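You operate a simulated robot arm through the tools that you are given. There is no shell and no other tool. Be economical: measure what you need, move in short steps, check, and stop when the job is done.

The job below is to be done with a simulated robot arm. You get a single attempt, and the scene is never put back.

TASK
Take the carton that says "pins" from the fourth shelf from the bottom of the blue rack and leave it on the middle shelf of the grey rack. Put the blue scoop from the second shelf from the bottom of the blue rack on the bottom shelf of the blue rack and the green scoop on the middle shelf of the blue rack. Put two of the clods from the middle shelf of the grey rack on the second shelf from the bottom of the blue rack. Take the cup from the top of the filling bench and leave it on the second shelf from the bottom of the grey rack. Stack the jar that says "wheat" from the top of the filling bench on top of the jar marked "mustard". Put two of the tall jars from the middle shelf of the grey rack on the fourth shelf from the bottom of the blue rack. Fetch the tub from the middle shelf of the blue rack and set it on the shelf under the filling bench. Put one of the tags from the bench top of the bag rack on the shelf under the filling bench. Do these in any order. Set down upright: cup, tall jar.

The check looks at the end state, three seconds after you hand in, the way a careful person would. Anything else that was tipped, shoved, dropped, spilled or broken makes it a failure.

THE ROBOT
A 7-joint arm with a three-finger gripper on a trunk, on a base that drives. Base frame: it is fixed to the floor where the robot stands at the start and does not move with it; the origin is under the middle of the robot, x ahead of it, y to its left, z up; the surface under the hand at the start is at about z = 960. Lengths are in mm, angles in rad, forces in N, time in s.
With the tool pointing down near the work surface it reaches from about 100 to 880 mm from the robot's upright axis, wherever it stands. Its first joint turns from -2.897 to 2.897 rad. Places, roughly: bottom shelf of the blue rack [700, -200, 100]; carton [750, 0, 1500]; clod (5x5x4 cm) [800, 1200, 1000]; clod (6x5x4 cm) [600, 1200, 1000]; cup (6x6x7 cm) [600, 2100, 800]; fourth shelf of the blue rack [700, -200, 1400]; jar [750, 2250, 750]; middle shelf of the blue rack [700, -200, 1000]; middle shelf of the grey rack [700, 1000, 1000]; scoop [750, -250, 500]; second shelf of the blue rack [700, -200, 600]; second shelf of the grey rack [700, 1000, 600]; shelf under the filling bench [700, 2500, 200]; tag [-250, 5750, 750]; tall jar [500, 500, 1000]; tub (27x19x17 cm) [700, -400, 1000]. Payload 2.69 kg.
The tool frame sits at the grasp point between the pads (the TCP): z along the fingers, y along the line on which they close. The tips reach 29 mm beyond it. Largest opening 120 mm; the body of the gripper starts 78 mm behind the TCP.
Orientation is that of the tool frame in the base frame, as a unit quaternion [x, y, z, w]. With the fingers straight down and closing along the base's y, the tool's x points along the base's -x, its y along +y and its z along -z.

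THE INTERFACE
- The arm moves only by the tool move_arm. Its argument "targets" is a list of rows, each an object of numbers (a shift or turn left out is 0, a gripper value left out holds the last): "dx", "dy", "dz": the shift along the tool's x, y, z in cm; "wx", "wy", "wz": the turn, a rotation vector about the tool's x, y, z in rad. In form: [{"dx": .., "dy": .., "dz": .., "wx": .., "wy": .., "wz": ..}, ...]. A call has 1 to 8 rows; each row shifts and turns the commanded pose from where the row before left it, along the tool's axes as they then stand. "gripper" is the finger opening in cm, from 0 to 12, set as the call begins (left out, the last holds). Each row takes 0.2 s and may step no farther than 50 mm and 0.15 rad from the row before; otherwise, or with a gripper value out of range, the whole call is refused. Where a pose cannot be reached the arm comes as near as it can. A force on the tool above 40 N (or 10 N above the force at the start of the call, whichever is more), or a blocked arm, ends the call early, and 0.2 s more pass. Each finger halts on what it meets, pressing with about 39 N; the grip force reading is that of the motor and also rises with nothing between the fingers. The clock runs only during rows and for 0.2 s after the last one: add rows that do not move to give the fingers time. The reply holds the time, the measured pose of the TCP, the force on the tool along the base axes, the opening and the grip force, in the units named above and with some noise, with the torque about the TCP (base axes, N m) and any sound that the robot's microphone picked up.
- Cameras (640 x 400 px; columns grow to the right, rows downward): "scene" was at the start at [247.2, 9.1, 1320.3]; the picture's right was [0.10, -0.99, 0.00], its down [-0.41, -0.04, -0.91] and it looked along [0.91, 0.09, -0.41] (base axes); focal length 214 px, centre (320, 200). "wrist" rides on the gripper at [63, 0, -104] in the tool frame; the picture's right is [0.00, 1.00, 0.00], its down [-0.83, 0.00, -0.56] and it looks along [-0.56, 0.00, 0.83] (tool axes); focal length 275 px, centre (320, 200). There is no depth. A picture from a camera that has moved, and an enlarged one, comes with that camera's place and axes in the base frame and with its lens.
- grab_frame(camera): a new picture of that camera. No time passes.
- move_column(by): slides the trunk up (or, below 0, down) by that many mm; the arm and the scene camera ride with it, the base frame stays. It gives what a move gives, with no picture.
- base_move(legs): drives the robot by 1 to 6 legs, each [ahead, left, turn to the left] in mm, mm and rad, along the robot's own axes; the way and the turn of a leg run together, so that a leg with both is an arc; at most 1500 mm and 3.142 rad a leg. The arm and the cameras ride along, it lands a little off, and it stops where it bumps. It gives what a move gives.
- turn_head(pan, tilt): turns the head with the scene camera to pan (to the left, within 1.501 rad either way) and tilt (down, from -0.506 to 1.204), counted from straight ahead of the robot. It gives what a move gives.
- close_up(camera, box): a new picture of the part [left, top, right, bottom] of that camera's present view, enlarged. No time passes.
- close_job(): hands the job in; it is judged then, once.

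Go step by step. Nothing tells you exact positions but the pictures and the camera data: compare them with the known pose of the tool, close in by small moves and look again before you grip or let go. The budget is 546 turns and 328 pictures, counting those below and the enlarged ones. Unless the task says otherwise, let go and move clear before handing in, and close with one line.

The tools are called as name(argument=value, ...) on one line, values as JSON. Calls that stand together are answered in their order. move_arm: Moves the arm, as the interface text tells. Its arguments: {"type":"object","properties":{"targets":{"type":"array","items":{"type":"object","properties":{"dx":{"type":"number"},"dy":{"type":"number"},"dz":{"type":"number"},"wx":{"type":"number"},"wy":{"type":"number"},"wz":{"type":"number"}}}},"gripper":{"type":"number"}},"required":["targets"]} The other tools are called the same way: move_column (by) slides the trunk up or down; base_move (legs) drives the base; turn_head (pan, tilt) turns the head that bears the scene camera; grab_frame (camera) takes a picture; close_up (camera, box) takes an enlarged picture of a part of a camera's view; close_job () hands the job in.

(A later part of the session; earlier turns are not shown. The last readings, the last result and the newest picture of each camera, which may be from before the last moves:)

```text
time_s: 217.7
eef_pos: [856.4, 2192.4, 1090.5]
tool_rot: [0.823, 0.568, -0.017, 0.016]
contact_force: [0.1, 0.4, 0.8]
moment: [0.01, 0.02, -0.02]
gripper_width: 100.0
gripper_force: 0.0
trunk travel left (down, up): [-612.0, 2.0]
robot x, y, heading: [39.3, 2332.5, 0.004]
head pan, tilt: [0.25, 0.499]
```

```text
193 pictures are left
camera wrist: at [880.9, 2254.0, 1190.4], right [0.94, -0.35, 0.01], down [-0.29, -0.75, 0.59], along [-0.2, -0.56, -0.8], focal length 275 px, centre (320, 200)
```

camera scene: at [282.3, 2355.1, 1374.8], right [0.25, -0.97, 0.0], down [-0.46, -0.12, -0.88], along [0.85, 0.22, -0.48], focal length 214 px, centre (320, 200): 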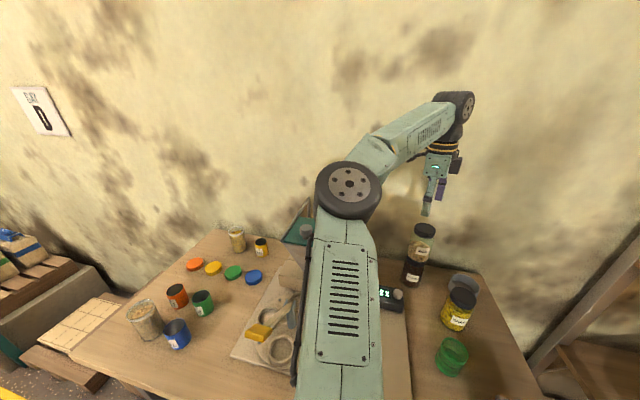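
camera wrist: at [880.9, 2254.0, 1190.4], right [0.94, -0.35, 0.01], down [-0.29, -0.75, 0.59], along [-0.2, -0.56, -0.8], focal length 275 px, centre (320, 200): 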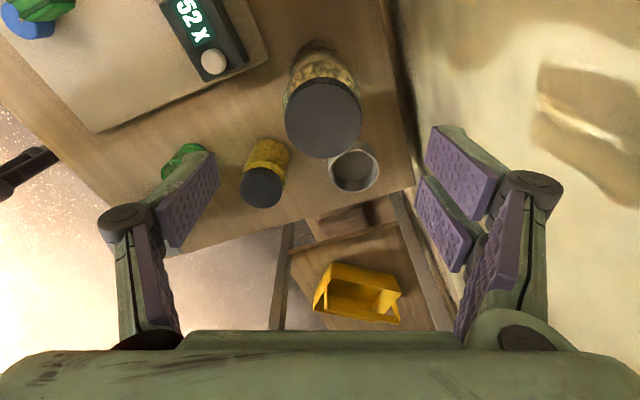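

The wheat jar is stacked. Next the cup at about (615,2122). I'll back off and turn the hand to the forward-pitched pose.

base_move(legs=[[-350, -100, 0]])

move_arm(targets=[{"wz": 0.15}, {"wz": 0.15}, {"wz": 0.15}, {"wz": 0.15}, {"wz": 0.15}, {"wz": 0.15}, {"wz": 0.15}, {"wz": 0.15}])

move_arm(targets=[{"dx": -3, "dz": 3}, {"dx": -3, "dz": 3}, {"wy": 0.15}, {"wy": 0.15}, {"wy": 0.15}, {"wy": 0.15}, {"wy": 0.15}, {"wy": 0.15}])

turn_head(pan=-0.1, tilt=0.5)

grab_frame(camera="wrist")

grab_frame(camera="scene")

```text
time_s: 220.0
eef_pos: [504.5, 2083.3, 1089.4]
tool_rot: [0.825, 0.565, -0.017, 0.016]
contact_force: [-0.4, 0.8, -1.2]
moment: [0.05, -0.03, 0.0]
gripper_width: 99.8
gripper_force: 0.0
trunk travel left (down, up): [-612.0, 2.0]
robot x, y, heading: [-313.9, 2225.5, -0.006]
head pan, tilt: [0.25, 0.499]
```

```text
time_s: 221.8
eef_pos: [503.4, 2084.0, 1088.7]
tool_rot: [1.0, 0.0, -0.005, 0.022]
contact_force: [0.0, -0.3, -0.6]
moment: [-0.03, 0.02, 0.0]
gripper_width: 100.3
gripper_force: 0.1
trunk travel left (down, up): [-612.0, 2.0]
robot x, y, heading: [-315.4, 2228.5, 0.001]
head pan, tilt: [0.25, 0.499]
```

```text
time_s: 223.6
eef_pos: [443.1, 2080.7, 1030.3]
tool_rot: [0.902, 0.011, 0.431, 0.021]
contact_force: [-0.2, 1.0, -0.1]
moment: [-0.03, 0.01, 0.0]
gripper_width: 99.9
gripper_force: 0.1
trunk travel left (down, up): [-612.0, 2.0]
robot x, y, heading: [-313.8, 2231.4, 0.0]
head pan, tilt: [0.25, 0.499]
```

```text
time_s: 224.4
eef_pos: [444.1, 2081.3, 1030.4]
tool_rot: [0.903, 0.011, 0.43, 0.02]
contact_force: [-0.7, 0.6, 1.3]
moment: [-0.04, -0.01, 0.0]
gripper_width: 100.1
gripper_force: 0.1
trunk travel left (down, up): [-612.0, 2.0]
robot x, y, heading: [-313.2, 2231.7, -0.001]
head pan, tilt: [-0.099, 0.499]
```

```text
192 pictures are left
camera wrist: at [402.2, 2085.7, 1144.2], right [0.0, -1.0, 0.05], down [-0.96, -0.02, -0.29], along [0.29, -0.04, -0.95], focal length 275 px, centre (320, 200)
```

wrist: 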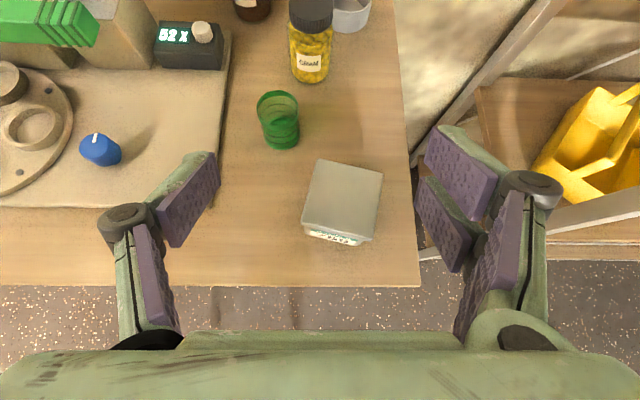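

```text
191 pictures are left
camera scene: at [-68.2, 2219.8, 1374.8], right [-0.1, -0.99, 0.0], down [-0.48, 0.05, -0.88], along [0.87, -0.09, -0.48], focal length 214 px, centre (320, 200)
```

scene: 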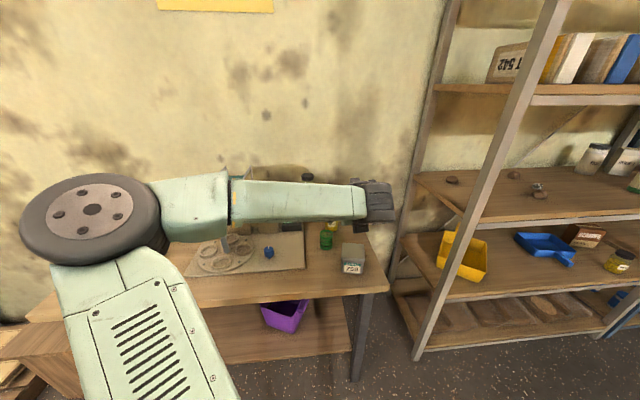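

Cup centre ≈ (622,2129); a box labelled 759 sits in front-right, so I'll come in steeply. Make the tool steeper and level, and move above the cup.

move_arm(targets=[{"wx": 0.031, "wz": 0.039}, {"wy": -0.14}, {"wy": -0.14}, {"wy": -0.14}, {"wy": -0.12}], gripper=9.5)

```text
time_s: 225.7
eef_pos: [444.2, 2080.4, 1028.7]
tool_rot: [0.985, 0.0, 0.173, -0.003]
contact_force: [-0.4, -1.1, 0.1]
moment: [-0.02, 0.01, 0.0]
gripper_width: 95.1
gripper_force: 0.0
trunk travel left (down, up): [-612.0, 2.0]
robot x, y, heading: [-313.8, 2231.5, 0.001]
head pan, tilt: [-0.099, 0.499]
```

move_arm(targets=[{"dx": 2.53, "dy": -0.96, "dz": 3.47}, {"dx": 2.53, "dy": -0.96, "dz": 3.47}, {"dx": 2.53, "dy": -0.96, "dz": 3.47}, {"dx": 2.53, "dy": -0.96, "dz": 3.47}, {"dx": 2.53, "dy": -0.96, "dz": 3.47}])

grab_frame(camera="wrist")

```text
time_s: 226.8
eef_pos: [620.8, 2131.8, 909.2]
tool_rot: [0.985, 0.0, 0.172, -0.003]
contact_force: [0.1, 0.5, 0.6]
moment: [0.04, 0.01, -0.01]
gripper_width: 95.1
gripper_force: 0.0
trunk travel left (down, up): [-612.0, 2.0]
robot x, y, heading: [-307.4, 2228.8, -0.001]
head pan, tilt: [-0.099, 0.499]
```

```text
190 pictures are left
camera wrist: at [644.7, 2130.9, 1028.3], right [0.01, -1.0, 0.0], down [-0.97, -0.01, 0.24], along [-0.24, 0.0, -0.97], focal length 275 px, centre (320, 200)
```

wrist: 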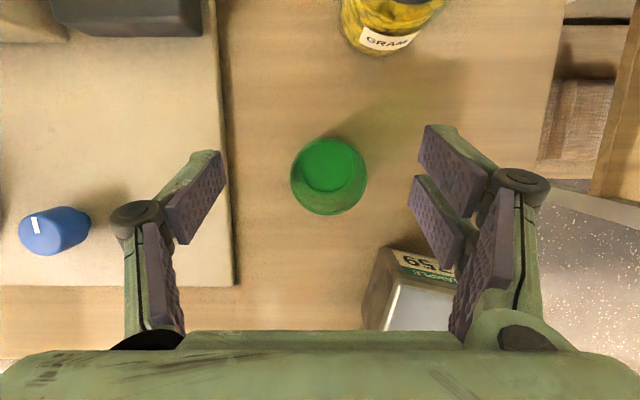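

move_arm(targets=[{"dx": -1.3, "dy": 0.35, "dz": 3.1}, {"dx": -1.3, "dy": 0.35, "dz": 3.1}, {"dx": -1.2, "dz": 2.9}])

grab_frame(camera="wrist")

```text
time_s: 227.7
eef_pos: [617.1, 2123.2, 810.0]
tool_rot: [0.985, 0.0, 0.174, -0.003]
contact_force: [-1.0, 0.3, 0.7]
moment: [-0.05, -0.01, 0.01]
gripper_width: 95.0
gripper_force: 0.1
trunk travel left (down, up): [-612.0, 2.0]
robot x, y, heading: [-316.0, 2227.4, -0.001]
head pan, tilt: [-0.099, 0.499]
```

```text
189 pictures are left
camera wrist: at [641.0, 2122.2, 929.6], right [0.01, -1.0, 0.0], down [-0.97, -0.01, 0.24], along [-0.24, 0.0, -0.97], focal length 275 px, centre (320, 200)
```

wrist: 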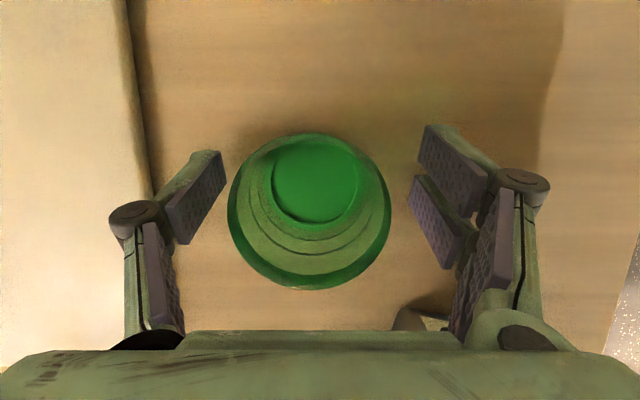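

move_arm(targets=[{"dx": -0.4, "dy": -0.3, "dz": 0.1}, {}, {}, {}, {}], gripper=3)

grab_frame(camera="wrist")

```text
time_s: 228.8
eef_pos: [614.5, 2124.0, 814.1]
tool_rot: [0.984, 0.001, 0.176, -0.001]
contact_force: [0.2, -12.5, 27.3]
moment: [-1.18, 0.23, 0.11]
gripper_width: 49.3
gripper_force: 37.5
trunk travel left (down, up): [-612.0, 2.0]
robot x, y, heading: [-313.2, 2232.0, -0.005]
head pan, tilt: [-0.099, 0.499]
```

```text
188 pictures are left
camera wrist: at [636.6, 2123.6, 932.9], right [0.0, -1.0, 0.0], down [-0.97, 0.0, 0.23], along [-0.23, 0.0, -0.97], focal length 275 px, centre (320, 200)
```

wrist: 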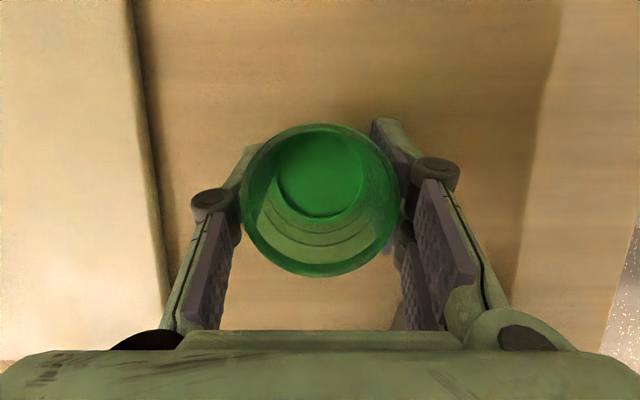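

move_arm(targets=[{"dx": 0.7, "dz": -1.9}, {"dx": 1, "dz": -2.8}, {"dx": 1.4, "dz": -3.8}])

grab_frame(camera="wrist")

grab_frame(camera="scene")

```text
time_s: 229.7
eef_pos: [613.3, 2125.3, 899.9]
tool_rot: [0.985, 0.001, 0.173, -0.003]
contact_force: [0.3, 0.5, 0.0]
moment: [0.01, -0.01, 0.02]
gripper_width: 48.9
gripper_force: 39.6
trunk travel left (down, up): [-612.0, 2.0]
robot x, y, heading: [-315.3, 2231.0, 0.001]
head pan, tilt: [-0.099, 0.499]
```

```text
187 pictures are left
camera wrist: at [637.0, 2124.9, 1018.5], right [0.01, -1.0, -0.01], down [-0.97, -0.01, 0.24], along [-0.24, 0.0, -0.97], focal length 275 px, centre (320, 200)
```

wrist: 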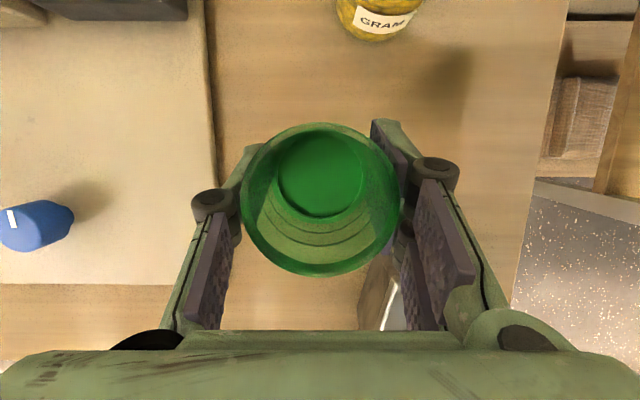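

```text
186 pictures are left
camera scene: at [-68.8, 2219.7, 1374.8], right [-0.1, -0.99, 0.0], down [-0.48, 0.05, -0.88], along [0.87, -0.09, -0.48], focal length 214 px, centre (320, 200)
```

scene: 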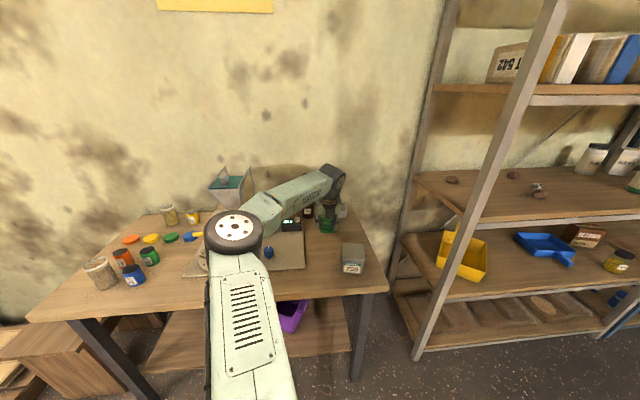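

Cup held. Back off, lower the trunk, and drive to the grey rack's second shelf; there's a free spot between the yellow tray and the blue pan around (610,1240).

base_move(legs=[[-280, 0, 0], [0, -850, 0]])

move_column(by=-280)

turn_head(pan=-0.1, tilt=0.45)

grab_frame(camera="scene")

```text
time_s: 238.3
eef_pos: [315.1, 1240.3, 899.8]
tool_rot: [0.985, -0.011, 0.173, -0.001]
contact_force: [0.1, -0.8, -1.1]
moment: [0.0, 0.0, -0.02]
gripper_width: 48.2
gripper_force: 39.2
trunk travel left (down, up): [-612.0, 2.0]
robot x, y, heading: [-610.8, 1365.3, -0.022]
head pan, tilt: [-0.099, 0.499]
```

```text
time_s: 241.1
eef_pos: [314.9, 1240.6, 620.4]
tool_rot: [0.985, -0.011, 0.174, 0.0]
contact_force: [-0.2, 0.2, 0.2]
moment: [0.04, 0.03, 0.03]
gripper_width: 48.0
gripper_force: 38.7
trunk travel left (down, up): [-332.0, 282.0]
robot x, y, heading: [-610.8, 1365.1, -0.025]
head pan, tilt: [-0.099, 0.499]
```

```text
time_s: 241.8
eef_pos: [314.5, 1240.3, 619.8]
tool_rot: [0.985, -0.011, 0.173, 0.0]
contact_force: [0.0, -0.3, 0.6]
moment: [0.01, 0.01, -0.01]
gripper_width: 47.7
gripper_force: 39.1
trunk travel left (down, up): [-332.0, 282.0]
robot x, y, heading: [-609.9, 1364.4, -0.023]
head pan, tilt: [-0.099, 0.45]
```

```text
185 pictures are left
camera scene: at [-364.2, 1350.4, 1099.2], right [-0.12, -0.99, 0.0], down [-0.43, 0.05, -0.9], along [0.89, -0.11, -0.44], focal length 214 px, centre (320, 200)
```

scene: 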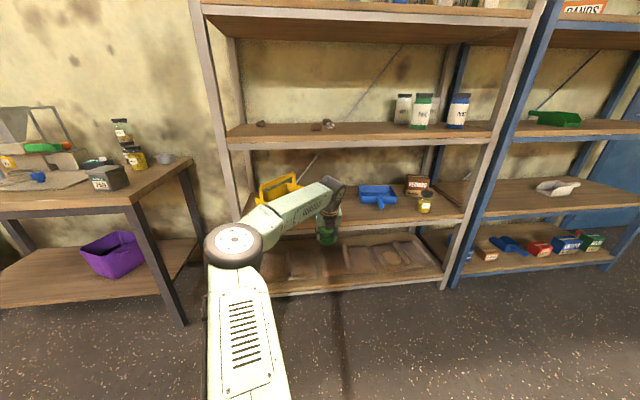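

base_move(legs=[[0, -115, 0.023], [180, 0, 0]])

grab_frame(camera="scene")

grab_frame(camera="wrist")

```text
time_s: 244.4
eef_pos: [494.6, 1150.2, 619.4]
tool_rot: [0.985, 0.001, 0.173, -0.003]
contact_force: [0.2, 0.2, -0.1]
moment: [-0.03, 0.01, 0.03]
gripper_width: 47.8
gripper_force: 38.9
trunk travel left (down, up): [-332.0, 282.0]
robot x, y, heading: [-436.5, 1253.0, -0.003]
head pan, tilt: [-0.099, 0.45]
```

```text
184 pictures are left
camera scene: at [-186.1, 1243.3, 1099.2], right [-0.1, -0.99, 0.0], down [-0.43, 0.04, -0.9], along [0.9, -0.09, -0.44], focal length 214 px, centre (320, 200)
```

scene: 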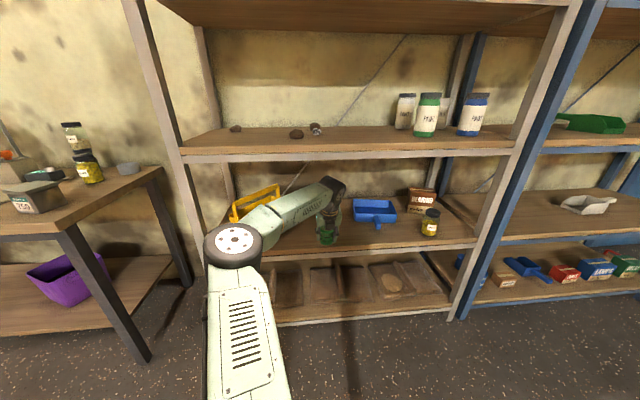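

```text
183 pictures are left
camera wrist: at [518.8, 1148.9, 738.2], right [0.01, -1.0, 0.0], down [-0.97, -0.01, 0.24], along [-0.24, 0.0, -0.97], focal length 275 px, centre (320, 200)
```

wrist: 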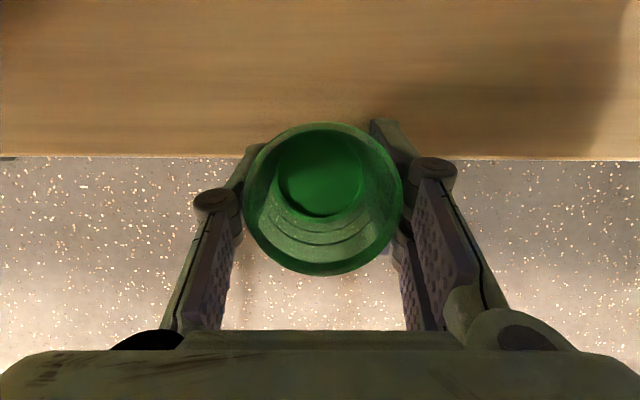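

base_move(legs=[[130, 0, 0]])

move_arm(targets=[{"wy": 0.09}, {"dx": -0.3, "dz": 0.9}, {}])

close_up(camera="scene", box=[280, 190, 400, 290])

grab_frame(camera="wrist")

```text
time_s: 245.7
eef_pos: [627.7, 1152.6, 618.4]
tool_rot: [0.985, 0.002, 0.174, -0.003]
contact_force: [-1.1, 0.1, -0.2]
moment: [0.03, -0.01, -0.02]
gripper_width: 47.6
gripper_force: 38.9
trunk travel left (down, up): [-332.0, 282.0]
robot x, y, heading: [-301.7, 1251.5, 0.004]
head pan, tilt: [-0.099, 0.45]
```

```text
time_s: 246.5
eef_pos: [629.1, 1152.2, 610.3]
tool_rot: [0.976, 0.002, 0.217, -0.002]
contact_force: [0.4, -0.6, -0.8]
moment: [0.0, -0.01, 0.0]
gripper_width: 47.4
gripper_force: 38.9
trunk travel left (down, up): [-332.0, 282.0]
robot x, y, heading: [-300.6, 1255.6, 0.006]
head pan, tilt: [-0.099, 0.45]
```

```text
4.00 times, centred on (340, 240) of scene
camera zoom: at [-53.6, 1244.1, 1099.2], right [-0.1, -1.0, 0.0], down [-0.43, 0.04, -0.9], along [0.9, -0.09, -0.44], focal length 858 px, centre (240, 40)
```

zoom: 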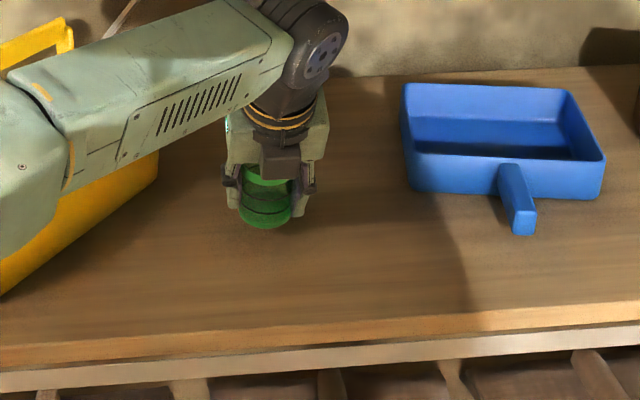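

```text
181 pictures are left
camera wrist: at [641.3, 1151.8, 730.0], right [0.01, -1.0, 0.0], down [-0.99, -0.01, 0.15], along [-0.15, 0.0, -0.99], focal length 275 px, centre (320, 200)
```

wrist: 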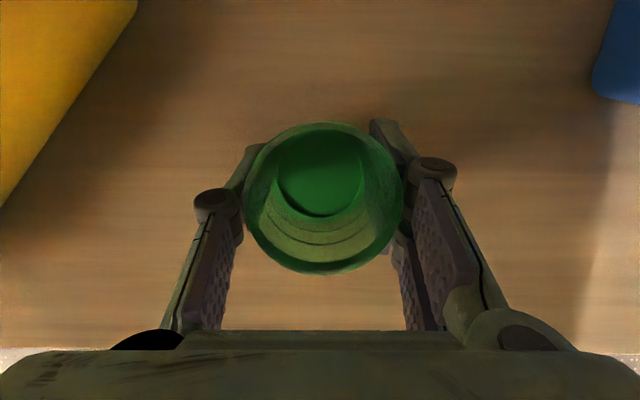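

move_arm(targets=[{"dx": -0.42, "dz": 0.91}, {"dx": -0.25, "dz": 0.54}])

move_arm(targets=[{"dx": -0.1, "dz": 0.2}, {"dx": -0.1, "dz": 0.2}])

```text
time_s: 247.1
eef_pos: [627.2, 1153.4, 594.1]
tool_rot: [0.976, 0.003, 0.217, -0.003]
contact_force: [0.1, -0.5, -0.7]
moment: [0.02, 0.01, 0.02]
gripper_width: 47.4
gripper_force: 39.4
trunk travel left (down, up): [-332.0, 282.0]
robot x, y, heading: [-299.2, 1255.5, -0.001]
head pan, tilt: [-0.099, 0.45]
```

```text
time_s: 247.7
eef_pos: [627.4, 1152.6, 588.3]
tool_rot: [0.976, 0.002, 0.217, -0.002]
contact_force: [-1.1, -0.5, -1.0]
moment: [-0.01, 0.04, -0.02]
gripper_width: 47.1
gripper_force: 39.3
trunk travel left (down, up): [-332.0, 282.0]
robot x, y, heading: [-300.4, 1255.2, 0.006]
head pan, tilt: [-0.099, 0.45]
```

move_arm(targets=[{"dx": -0.12, "dz": 0.25}, {"dx": -0.12, "dz": 0.25}])

close_up(camera="scene", box=[280, 190, 400, 290])

```text
time_s: 248.3
eef_pos: [628.6, 1152.5, 585.4]
tool_rot: [0.976, 0.003, 0.219, -0.003]
contact_force: [1.0, -0.4, 6.8]
moment: [-0.06, 0.1, 0.0]
gripper_width: 47.2
gripper_force: 39.1
trunk travel left (down, up): [-332.0, 282.0]
robot x, y, heading: [-299.3, 1254.3, 0.004]
head pan, tilt: [-0.099, 0.45]
```

```text
4.00 times, centred on (340, 240) of scene
camera zoom: at [-54.1, 1244.2, 1099.5], right [-0.1, -1.0, 0.0], down [-0.43, 0.04, -0.9], along [0.9, -0.09, -0.43], focal length 858 px, centre (240, 40)
```

zoom: 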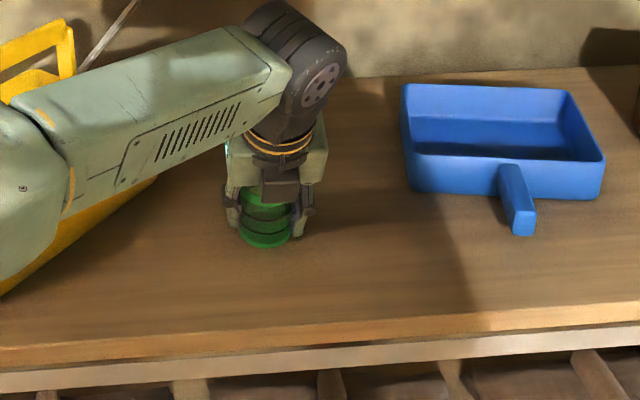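

Cup touches the shelf upright. Release and back straight out.

move_arm(targets=[{}, {}, {}, {}], gripper=10.5)

base_move(legs=[[-220, 0, 0]])

move_column(by=280)

grab_frame(camera="scene")

```text
time_s: 249.3
eef_pos: [627.0, 1152.8, 584.8]
tool_rot: [0.976, 0.002, 0.217, -0.003]
contact_force: [0.8, 0.2, 0.0]
moment: [0.02, 0.02, 0.0]
gripper_width: 105.0
gripper_force: 0.0
trunk travel left (down, up): [-332.0, 282.0]
robot x, y, heading: [-301.0, 1256.2, 0.005]
head pan, tilt: [-0.099, 0.45]
```

```text
time_s: 251.0
eef_pos: [404.7, 1150.5, 584.2]
tool_rot: [0.976, 0.001, 0.217, -0.004]
contact_force: [0.2, -0.4, -0.9]
moment: [0.0, -0.01, -0.01]
gripper_width: 105.2
gripper_force: 0.0
trunk travel left (down, up): [-332.0, 282.0]
robot x, y, heading: [-520.4, 1253.2, -0.0]
head pan, tilt: [-0.099, 0.45]
```

```text
time_s: 253.8
eef_pos: [405.0, 1150.9, 863.3]
tool_rot: [0.976, 0.001, 0.216, -0.002]
contact_force: [0.8, 0.8, 0.3]
moment: [-0.03, 0.01, 0.02]
gripper_width: 104.8
gripper_force: 0.1
trunk travel left (down, up): [-612.0, 2.0]
robot x, y, heading: [-525.5, 1249.5, 0.001]
head pan, tilt: [-0.099, 0.45]
```

```text
179 pictures are left
camera scene: at [-277.0, 1243.3, 1379.2], right [-0.1, -1.0, 0.0], down [-0.43, 0.04, -0.9], along [0.9, -0.09, -0.44], focal length 214 px, centre (320, 200)
```

scene: 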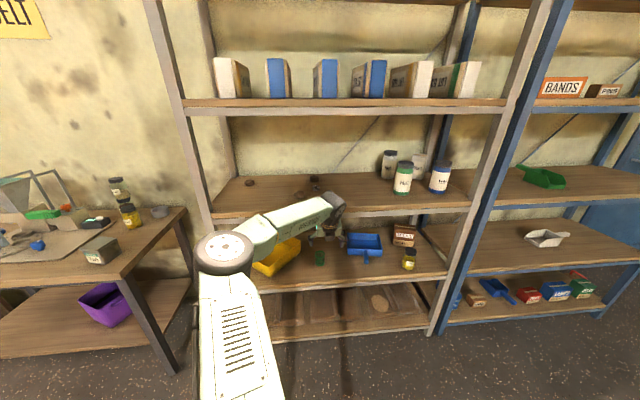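

Cup is in place. Now the middle shelf of the grey rack — look closely at clods and jars.

close_up(camera="scene", box=[210, 130, 490, 220])

```text
2.29 times, centred on (350, 175) of scene
camera zoom: at [-277.0, 1243.3, 1379.2], right [-0.1, -1.0, 0.0], down [-0.43, 0.04, -0.9], along [0.9, -0.09, -0.44], focal length 490 px, centre (251, 257)
```

zoom: 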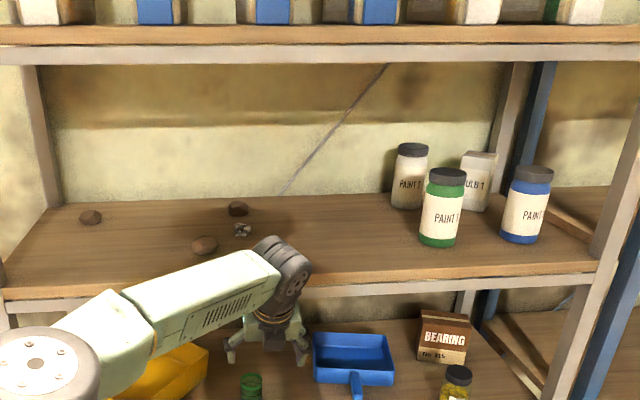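

I'll take the clods at about (626,1249) and (836,1167). Pitch the hand to ~50°, raise it and drive to the shelf.

move_arm(targets=[{"dx": 1.98, "dz": -4.24}, {"dx": 1.98, "dz": -4.24}, {"dx": 1.98, "dz": -4.24}, {"dx": 1.98, "dz": -4.24}, {"wy": 0.145}, {"wy": 0.145}, {"wy": 0.145}], gripper=9)

base_move(legs=[[120, 90, 0]])

grab_frame(camera="wrist")

grab_frame(camera="scene")

```text
time_s: 255.4
eef_pos: [405.2, 1149.8, 1051.8]
tool_rot: [0.905, 0.0, 0.425, -0.002]
contact_force: [0.2, -0.2, 0.8]
moment: [-0.02, 0.01, 0.03]
gripper_width: 90.1
gripper_force: 0.0
trunk travel left (down, up): [-612.0, 2.0]
robot x, y, heading: [-523.1, 1255.0, 0.001]
head pan, tilt: [-0.099, 0.45]
```

```text
time_s: 256.8
eef_pos: [522.3, 1241.9, 1050.0]
tool_rot: [0.906, -0.001, 0.423, -0.002]
contact_force: [-0.5, -0.6, -0.7]
moment: [0.02, -0.01, -0.04]
gripper_width: 90.3
gripper_force: 0.0
trunk travel left (down, up): [-612.0, 2.0]
robot x, y, heading: [-406.6, 1347.1, 0.002]
head pan, tilt: [-0.099, 0.45]
```

```text
177 pictures are left
camera wrist: at [482.8, 1241.0, 1165.3], right [0.01, -1.0, 0.0], down [-0.96, 0.0, -0.28], along [0.28, 0.0, -0.96], focal length 275 px, centre (320, 200)
```

wrist: 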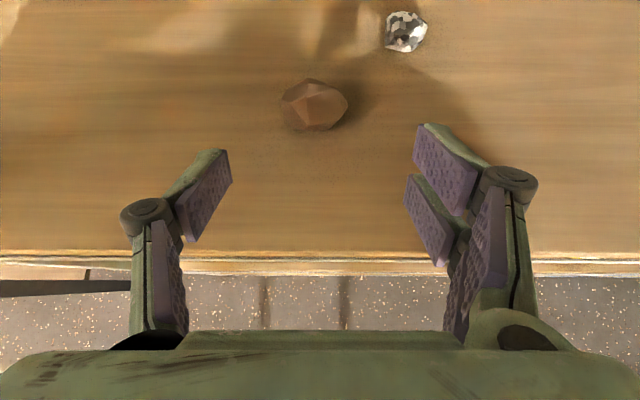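

```text
176 pictures are left
camera scene: at [-158.9, 1335.9, 1379.1], right [-0.1, -0.99, 0.0], down [-0.43, 0.04, -0.9], along [0.9, -0.09, -0.44], focal length 214 px, centre (320, 200)
```

scene: 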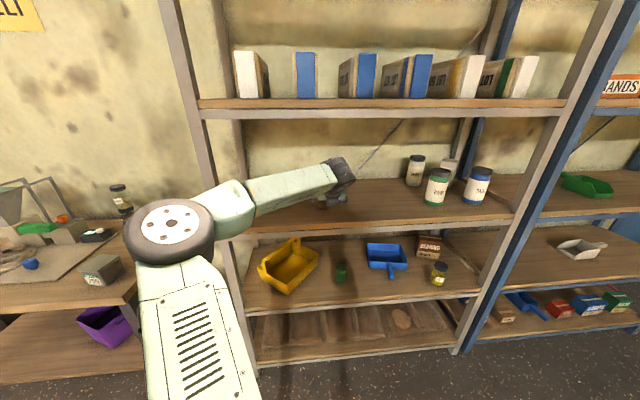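

move_arm(targets=[{"dx": 0.4, "dy": -0.1, "dz": 3.8}, {"dx": 0.4, "dy": -0.1, "dz": 3.8}, {"dx": 0.4, "dy": -0.1, "dz": 3.6}])

grab_frame(camera="wrist")

```text
time_s: 257.6
eef_pos: [620.0, 1241.6, 989.6]
tool_rot: [0.905, -0.001, 0.425, -0.002]
contact_force: [-0.5, -1.5, 3.6]
moment: [-0.25, -0.02, -0.02]
gripper_width: 92.4
gripper_force: 1.4
trunk travel left (down, up): [-612.0, 2.0]
robot x, y, heading: [-406.5, 1344.9, -0.001]
head pan, tilt: [-0.099, 0.45]
```

```text
175 pictures are left
camera wrist: at [579.3, 1240.9, 1104.7], right [0.0, -1.0, 0.0], down [-0.96, 0.0, -0.28], along [0.28, 0.0, -0.96], focal length 275 px, centre (320, 200)
```

wrist: 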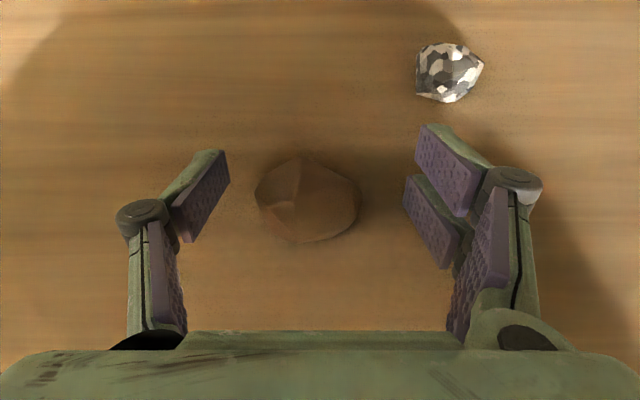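

move_arm(targets=[{"dx": 0.25, "dz": -0.2}, {}, {}, {}, {}, {}], gripper=1)

move_arm(targets=[{"dx": 2, "dz": -1.6}, {"dx": 2, "dz": -1.6}, {}])

grab_frame(camera="wrist")

```text
time_s: 259.0
eef_pos: [618.3, 1243.3, 993.6]
tool_rot: [0.905, -0.002, 0.425, -0.001]
contact_force: [2.1, -8.7, 16.9]
moment: [-0.72, -0.14, -0.05]
gripper_width: 50.8
gripper_force: 39.2
trunk travel left (down, up): [-612.0, 2.0]
robot x, y, heading: [-407.9, 1343.9, 0.002]
head pan, tilt: [-0.099, 0.45]
```

```text
time_s: 259.8
eef_pos: [619.4, 1245.8, 1042.5]
tool_rot: [0.906, 0.0, 0.423, -0.003]
contact_force: [-1.4, 0.6, -0.7]
moment: [-0.01, 0.03, 0.01]
gripper_width: 50.6
gripper_force: 39.3
trunk travel left (down, up): [-612.0, 2.0]
robot x, y, heading: [-408.2, 1347.8, 0.008]
head pan, tilt: [-0.099, 0.45]
```

```text
174 pictures are left
camera wrist: at [580.1, 1244.6, 1156.7], right [0.01, -1.0, 0.0], down [-0.96, -0.01, -0.28], along [0.28, 0.0, -0.96], focal length 275 px, centre (320, 200)
```

wrist: 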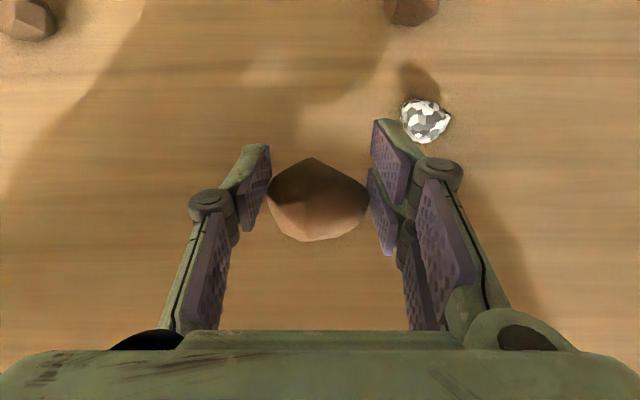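

Clod A held. Drive to the blue rack's second shelf (free area around y≈60).

base_move(legs=[[-330, 0, -0.005], [0, -1190, 0]])

move_column(by=-400)

turn_head(pan=-0.1, tilt=0.4)

grab_frame(camera="scene")

```text
time_s: 271.2
eef_pos: [295.3, 9.7, 1041.2]
tool_rot: [0.906, -0.009, 0.423, 0.002]
contact_force: [0.3, 0.0, -0.2]
moment: [0.0, 0.06, 0.0]
gripper_width: 50.0
gripper_force: 39.6
trunk travel left (down, up): [-612.0, 2.0]
robot x, y, heading: [-728.2, 126.8, -0.017]
head pan, tilt: [-0.099, 0.45]
```

```text
time_s: 275.1
eef_pos: [295.4, 10.8, 643.3]
tool_rot: [0.906, -0.008, 0.423, 0.001]
contact_force: [-0.7, -0.3, -1.0]
moment: [-0.02, 0.03, 0.0]
gripper_width: 49.3
gripper_force: 39.0
trunk travel left (down, up): [-212.0, 402.0]
robot x, y, heading: [-727.1, 129.4, -0.014]
head pan, tilt: [-0.099, 0.45]
```

```text
time_s: 275.7
eef_pos: [294.5, 10.2, 643.6]
tool_rot: [0.906, -0.008, 0.424, 0.001]
contact_force: [0.0, -0.4, -0.7]
moment: [-0.01, -0.01, -0.06]
gripper_width: 49.4
gripper_force: 39.1
trunk travel left (down, up): [-212.0, 402.0]
robot x, y, heading: [-729.7, 124.5, -0.017]
head pan, tilt: [-0.099, 0.4]
```

```text
173 pictures are left
camera scene: at [-481.6, 115.0, 983.9], right [-0.12, -0.99, 0.0], down [-0.39, 0.05, -0.92], along [0.91, -0.11, -0.39], focal length 214 px, centre (320, 200)
```

scene: 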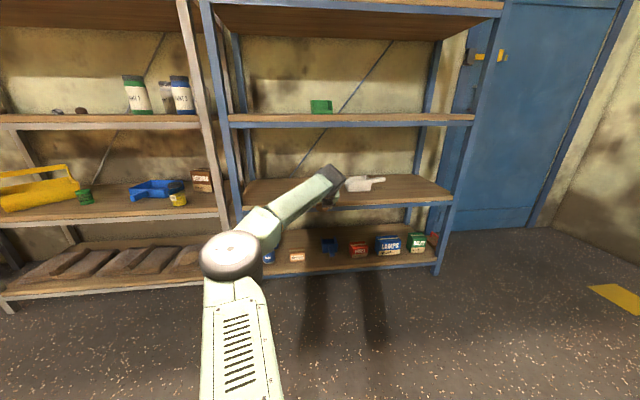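

base_move(legs=[[330, 45, 0.017]])

move_arm(targets=[{"dx": -2.3, "dz": 1.93}, {"dx": -1.5, "dz": 1.3}])

grab_frame(camera="wrist")

```text
time_s: 277.9
eef_pos: [638.7, 73.0, 642.5]
tool_rot: [0.906, 0.001, 0.423, -0.003]
contact_force: [0.0, 0.8, -1.2]
moment: [0.0, 0.01, -0.02]
gripper_width: 49.6
gripper_force: 39.1
trunk travel left (down, up): [-212.0, 402.0]
robot x, y, heading: [-388.6, 170.8, -0.003]
head pan, tilt: [-0.099, 0.4]
```

```text
time_s: 278.5
eef_pos: [638.7, 72.3, 592.0]
tool_rot: [0.906, 0.001, 0.424, -0.003]
contact_force: [-0.8, 0.2, -0.5]
moment: [0.0, 0.0, 0.0]
gripper_width: 49.4
gripper_force: 38.9
trunk travel left (down, up): [-212.0, 402.0]
robot x, y, heading: [-387.9, 172.0, -0.004]
head pan, tilt: [-0.099, 0.4]
```

```text
172 pictures are left
camera wrist: at [599.9, 71.1, 707.5], right [0.01, -1.0, 0.0], down [-0.96, -0.01, -0.28], along [0.28, 0.0, -0.96], focal length 275 px, centre (320, 200)
```

wrist: 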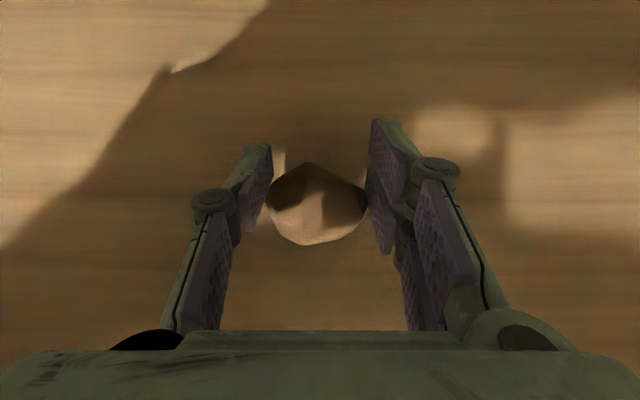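

move_arm(targets=[{"dx": -0.4, "dz": 0.33}, {"dx": -0.3, "dz": 0.25}])

```text
time_s: 279.1
eef_pos: [639.6, 72.1, 587.4]
tool_rot: [0.905, 0.002, 0.426, -0.004]
contact_force: [0.3, 0.9, 12.1]
moment: [0.29, 0.0, -0.01]
gripper_width: 49.1
gripper_force: 39.0
trunk travel left (down, up): [-212.0, 402.0]
robot x, y, heading: [-390.3, 171.1, 0.003]
head pan, tilt: [-0.099, 0.4]
```

Touching the shelf; release, and back out.

move_arm(targets=[{"dx": 0.15, "dz": -0.1}, {}, {}, {}], gripper=9)

grab_frame(camera="wrist")

base_move(legs=[[-330, 0, 0], [0, 1000, 0]])

move_column(by=400)

grab_frame(camera="scene")

```text
time_s: 280.1
eef_pos: [640.8, 71.4, 584.3]
tool_rot: [0.906, 0.001, 0.423, -0.004]
contact_force: [-0.3, 0.4, 0.1]
moment: [-0.02, 0.01, -0.01]
gripper_width: 90.3
gripper_force: 0.0
trunk travel left (down, up): [-212.0, 402.0]
robot x, y, heading: [-390.8, 168.0, 0.004]
head pan, tilt: [-0.099, 0.4]
```

```text
171 pictures are left
camera wrist: at [600.2, 70.3, 699.5], right [0.01, -1.0, 0.0], down [-0.96, -0.01, -0.28], along [0.28, 0.0, -0.96], focal length 275 px, centre (320, 200)
```

wrist: 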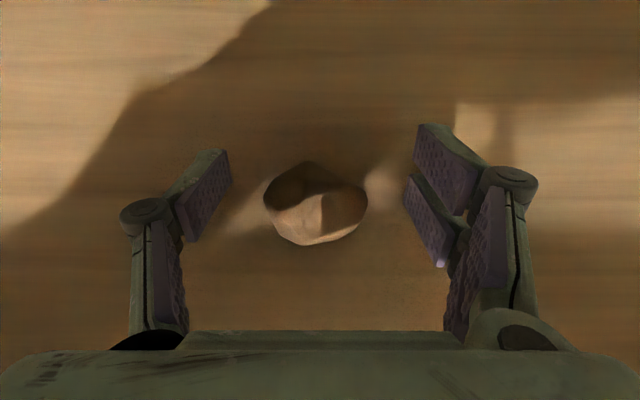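

```text
time_s: 290.1
eef_pos: [312.1, 1068.3, 584.5]
tool_rot: [0.906, -0.003, 0.424, -0.002]
contact_force: [-0.6, 0.0, -0.3]
moment: [0.01, 0.01, 0.03]
gripper_width: 89.9
gripper_force: 0.0
trunk travel left (down, up): [-212.0, 402.0]
robot x, y, heading: [-714.4, 1178.0, -0.009]
head pan, tilt: [-0.099, 0.4]
```

```text
time_s: 293.9
eef_pos: [311.3, 1068.9, 985.0]
tool_rot: [0.906, -0.004, 0.424, -0.001]
contact_force: [-1.3, 0.8, -0.4]
moment: [0.02, -0.01, 0.02]
gripper_width: 89.7
gripper_force: 0.1
trunk travel left (down, up): [-612.0, 2.0]
robot x, y, heading: [-716.4, 1178.0, -0.006]
head pan, tilt: [-0.099, 0.4]
```

```text
170 pictures are left
camera scene: at [-468.2, 1165.4, 1383.8], right [-0.11, -0.99, 0.0], down [-0.39, 0.04, -0.92], along [0.92, -0.1, -0.39], focal length 214 px, centre (320, 200)
```

scene: 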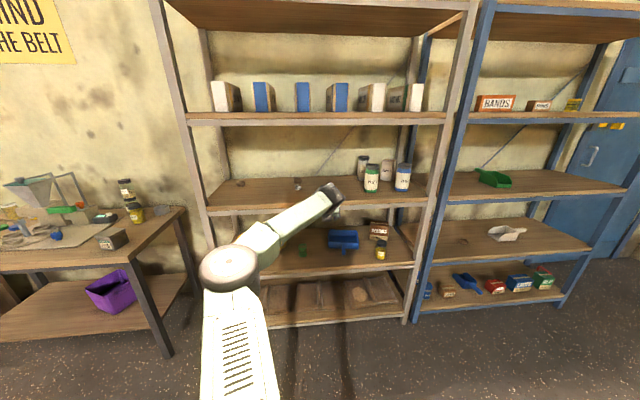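

move_arm(targets=[{"dx": 2.9, "dz": -2.4}, {"dx": 2.9, "dz": -2.4}])

base_move(legs=[[0, 95, 0.006], [390, 0, 0]])

grab_frame(camera="wrist")

```text
time_s: 294.5
eef_pos: [308.8, 1067.3, 1061.6]
tool_rot: [0.906, -0.003, 0.424, -0.002]
contact_force: [-0.1, -0.5, -0.2]
moment: [0.01, 0.0, 0.02]
gripper_width: 90.2
gripper_force: 0.1
trunk travel left (down, up): [-612.0, 2.0]
robot x, y, heading: [-715.6, 1176.6, -0.009]
head pan, tilt: [-0.099, 0.4]
```

```text
time_s: 297.9
eef_pos: [686.9, 1170.2, 1060.5]
tool_rot: [0.906, 0.001, 0.423, -0.004]
contact_force: [-0.3, -0.7, 0.1]
moment: [0.02, -0.02, 0.04]
gripper_width: 90.2
gripper_force: 0.0
trunk travel left (down, up): [-612.0, 2.0]
robot x, y, heading: [-335.8, 1266.5, 0.002]
head pan, tilt: [-0.099, 0.4]
```

```text
169 pictures are left
camera wrist: at [647.4, 1169.3, 1175.5], right [0.01, -1.0, 0.0], down [-0.96, -0.01, -0.28], along [0.28, 0.0, -0.96], focal length 275 px, centre (320, 200)
```

wrist: 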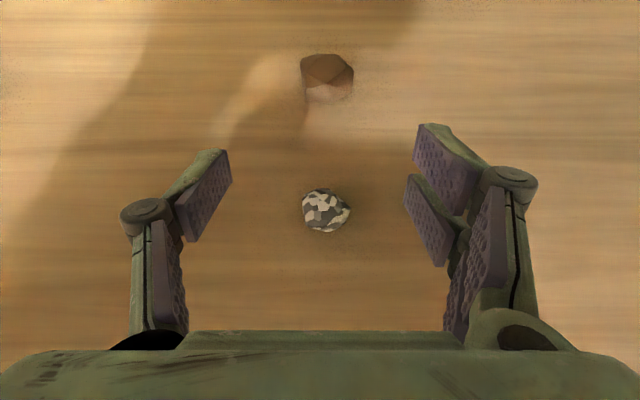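

move_arm(targets=[{"dx": 2.5, "dy": 0.23, "dz": 3.55}, {"dx": 2.5, "dy": 0.23, "dz": 3.55}, {"dx": 2.5, "dy": 0.23, "dz": 3.55}, {"dx": -2.1, "dz": 1.75}, {"dx": -2.0, "dz": 1.65}])

grab_frame(camera="wrist")

```text
time_s: 299.1
eef_pos: [760.6, 1168.7, 1000.0]
tool_rot: [0.906, 0.0, 0.423, -0.002]
contact_force: [1.0, 0.1, 0.2]
moment: [0.0, 0.03, 0.01]
gripper_width: 89.9
gripper_force: 0.1
out of reach, approached as far as the arm can: row 2, 3
trunk travel left (down, up): [-612.0, 2.0]
robot x, y, heading: [-339.5, 1273.1, -0.002]
head pan, tilt: [-0.099, 0.4]
```

```text
168 pictures are left
camera wrist: at [721.0, 1167.8, 1115.6], right [0.01, -1.0, 0.0], down [-0.96, -0.01, -0.28], along [0.28, 0.0, -0.96], focal length 275 px, centre (320, 200)
```

wrist: 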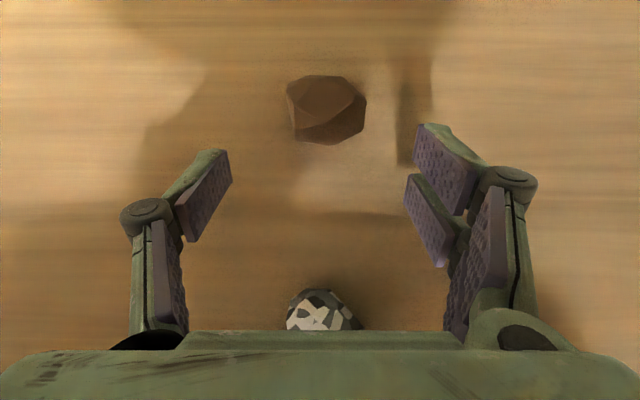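

base_move(legs=[[58, -4, 0]])

move_arm(targets=[{"dx": -0.6, "dz": 0.5}, {}])

grab_frame(camera="wrist")

```text
time_s: 300.1
eef_pos: [819.2, 1163.3, 1000.1]
tool_rot: [0.906, -0.001, 0.423, -0.003]
contact_force: [-0.7, 0.5, -1.4]
moment: [-0.01, -0.03, 0.0]
gripper_width: 89.8
gripper_force: 0.0
trunk travel left (down, up): [-612.0, 2.0]
robot x, y, heading: [-283.6, 1269.2, 0.001]
head pan, tilt: [-0.099, 0.4]
```

```text
time_s: 300.6
eef_pos: [817.8, 1163.7, 992.8]
tool_rot: [0.906, -0.001, 0.423, -0.003]
contact_force: [0.4, -0.2, 0.1]
moment: [-0.01, 0.05, -0.02]
gripper_width: 89.9
gripper_force: 0.0
trunk travel left (down, up): [-612.0, 2.0]
robot x, y, heading: [-279.8, 1268.7, 0.005]
head pan, tilt: [-0.099, 0.4]
```

```text
167 pictures are left
camera wrist: at [778.8, 1163.0, 1107.9], right [0.0, -1.0, 0.0], down [-0.96, 0.0, -0.28], along [0.28, 0.0, -0.96], focal length 275 px, centre (320, 200)
```

wrist: 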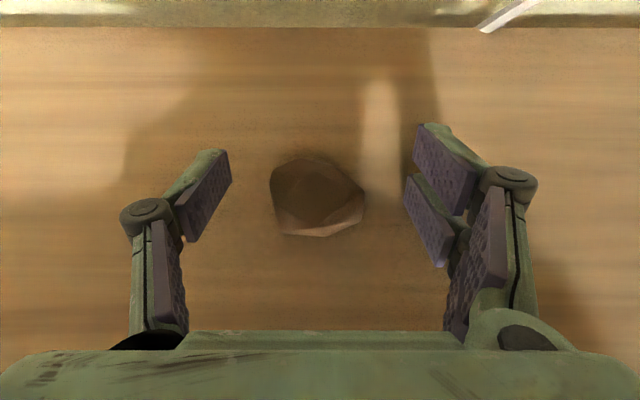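

move_arm(targets=[{}, {}, {}, {}, {}, {}], gripper=1)

move_arm(targets=[{"dx": 2, "dz": -1.6}, {"dx": 2, "dz": -1.6}, {}])

grab_frame(camera="wrist")

```text
time_s: 302.1
eef_pos: [818.4, 1163.1, 994.8]
tool_rot: [0.906, -0.001, 0.424, -0.001]
contact_force: [0.8, -5.2, 8.8]
moment: [-0.13, -0.05, -0.02]
gripper_width: 44.5
gripper_force: 38.7
trunk travel left (down, up): [-612.0, 2.0]
robot x, y, heading: [-282.0, 1266.8, 0.0]
head pan, tilt: [-0.099, 0.4]
```

```text
time_s: 302.9
eef_pos: [817.3, 1164.2, 1042.4]
tool_rot: [0.906, 0.001, 0.422, -0.004]
contact_force: [0.2, -0.4, -0.4]
moment: [-0.04, 0.0, 0.02]
gripper_width: 44.1
gripper_force: 39.3
trunk travel left (down, up): [-612.0, 2.0]
robot x, y, heading: [-283.7, 1268.7, -0.0]
head pan, tilt: [-0.099, 0.4]
```

```text
166 pictures are left
camera wrist: at [777.3, 1163.0, 1158.5], right [0.01, -1.0, 0.0], down [-0.96, 0.0, -0.28], along [0.28, 0.0, -0.96], focal length 275 px, centre (320, 200)
```

wrist: 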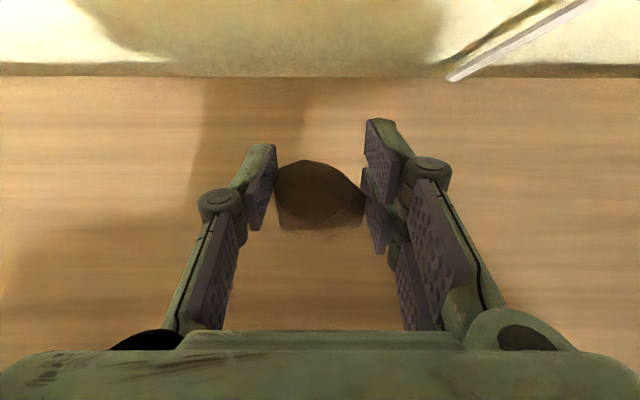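

base_move(legs=[[-410, 0, 0], [0, -955, 0.005]])

move_column(by=-400)

turn_head(pan=0.0, tilt=0.4)

grab_frame(camera="scene")

```text
time_s: 312.9
eef_pos: [427.5, 200.6, 1042.9]
tool_rot: [0.906, 0.009, 0.423, -0.008]
contact_force: [0.1, -0.2, -0.6]
moment: [0.0, 0.0, 0.01]
gripper_width: 43.4
gripper_force: 38.4
trunk travel left (down, up): [-612.0, 2.0]
robot x, y, heading: [-672.9, 286.6, 0.017]
head pan, tilt: [-0.099, 0.4]
```

```text
time_s: 316.7
eef_pos: [428.2, 199.2, 643.6]
tool_rot: [0.905, 0.007, 0.424, -0.007]
contact_force: [-0.7, -1.0, -0.8]
moment: [-0.01, -0.05, 0.01]
gripper_width: 43.2
gripper_force: 38.9
trunk travel left (down, up): [-212.0, 402.0]
robot x, y, heading: [-676.1, 283.9, 0.018]
head pan, tilt: [-0.099, 0.4]
```

```text
time_s: 317.4
eef_pos: [427.7, 200.6, 643.2]
tool_rot: [0.905, 0.008, 0.424, -0.007]
contact_force: [0.5, -0.1, -0.6]
moment: [0.01, -0.01, 0.02]
gripper_width: 43.5
gripper_force: 38.9
trunk travel left (down, up): [-212.0, 402.0]
robot x, y, heading: [-670.8, 282.6, 0.02]
head pan, tilt: [0.0, 0.4]
```

```text
165 pictures are left
camera scene: at [-424.6, 287.2, 983.9], right [0.02, -1.0, 0.0], down [-0.39, -0.01, -0.92], along [0.92, 0.02, -0.39], focal length 214 px, centre (320, 200)
```

scene: 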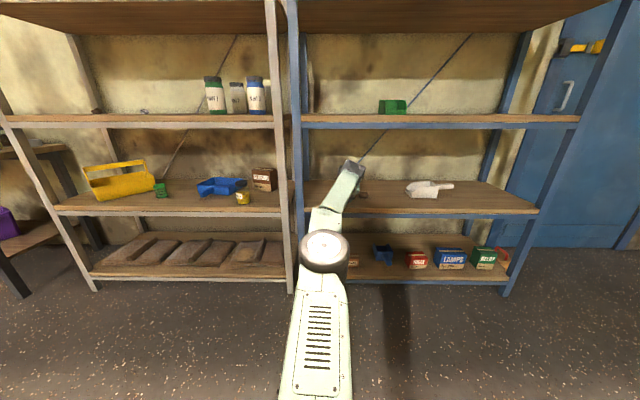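

base_move(legs=[[200, 0, -0.018]])

move_arm(targets=[{"dx": -2.3, "dz": 1.93}, {"dx": -1.6, "dz": 1.35}])

grab_frame(camera="wrist")

```text
time_s: 319.0
eef_pos: [628.0, 186.4, 644.5]
tool_rot: [0.906, 0.001, 0.423, -0.004]
contact_force: [0.7, 0.2, -0.5]
moment: [-0.02, 0.01, 0.02]
gripper_width: 43.4
gripper_force: 39.3
trunk travel left (down, up): [-212.0, 402.0]
robot x, y, heading: [-470.3, 283.6, 0.006]
head pan, tilt: [0.0, 0.4]
```

```text
time_s: 319.6
eef_pos: [628.3, 185.7, 594.6]
tool_rot: [0.907, 0.002, 0.422, -0.004]
contact_force: [0.8, -1.2, -0.4]
moment: [0.01, -0.01, -0.03]
gripper_width: 42.9
gripper_force: 39.2
trunk travel left (down, up): [-212.0, 402.0]
robot x, y, heading: [-470.8, 286.9, 0.0]
head pan, tilt: [0.0, 0.4]
```

```text
164 pictures are left
camera wrist: at [588.8, 184.9, 709.8], right [0.01, -1.0, 0.0], down [-0.96, -0.01, -0.28], along [0.28, 0.0, -0.96], focal length 275 px, centre (320, 200)
```

wrist: 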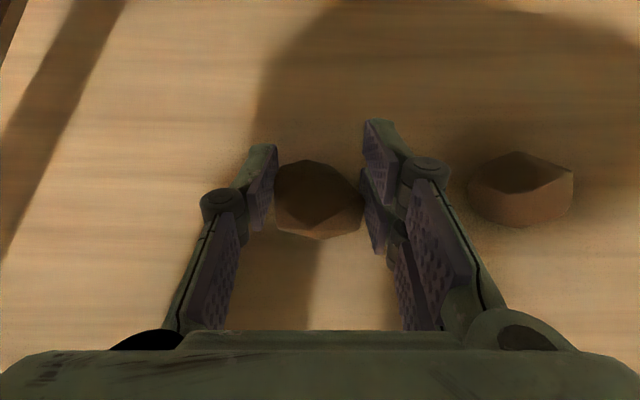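

move_arm(targets=[{"dy": -3}, {"dx": -0.5, "dz": 0.42}, {"dx": -0.25, "dz": 0.2}])

```text
time_s: 320.4
eef_pos: [628.7, 217.0, 584.0]
tool_rot: [0.905, 0.002, 0.425, -0.003]
contact_force: [0.0, 0.5, 2.4]
moment: [0.06, 0.02, 0.01]
gripper_width: 43.0
gripper_force: 38.7
trunk travel left (down, up): [-212.0, 402.0]
robot x, y, heading: [-469.3, 285.4, 0.001]
head pan, tilt: [0.0, 0.4]
```

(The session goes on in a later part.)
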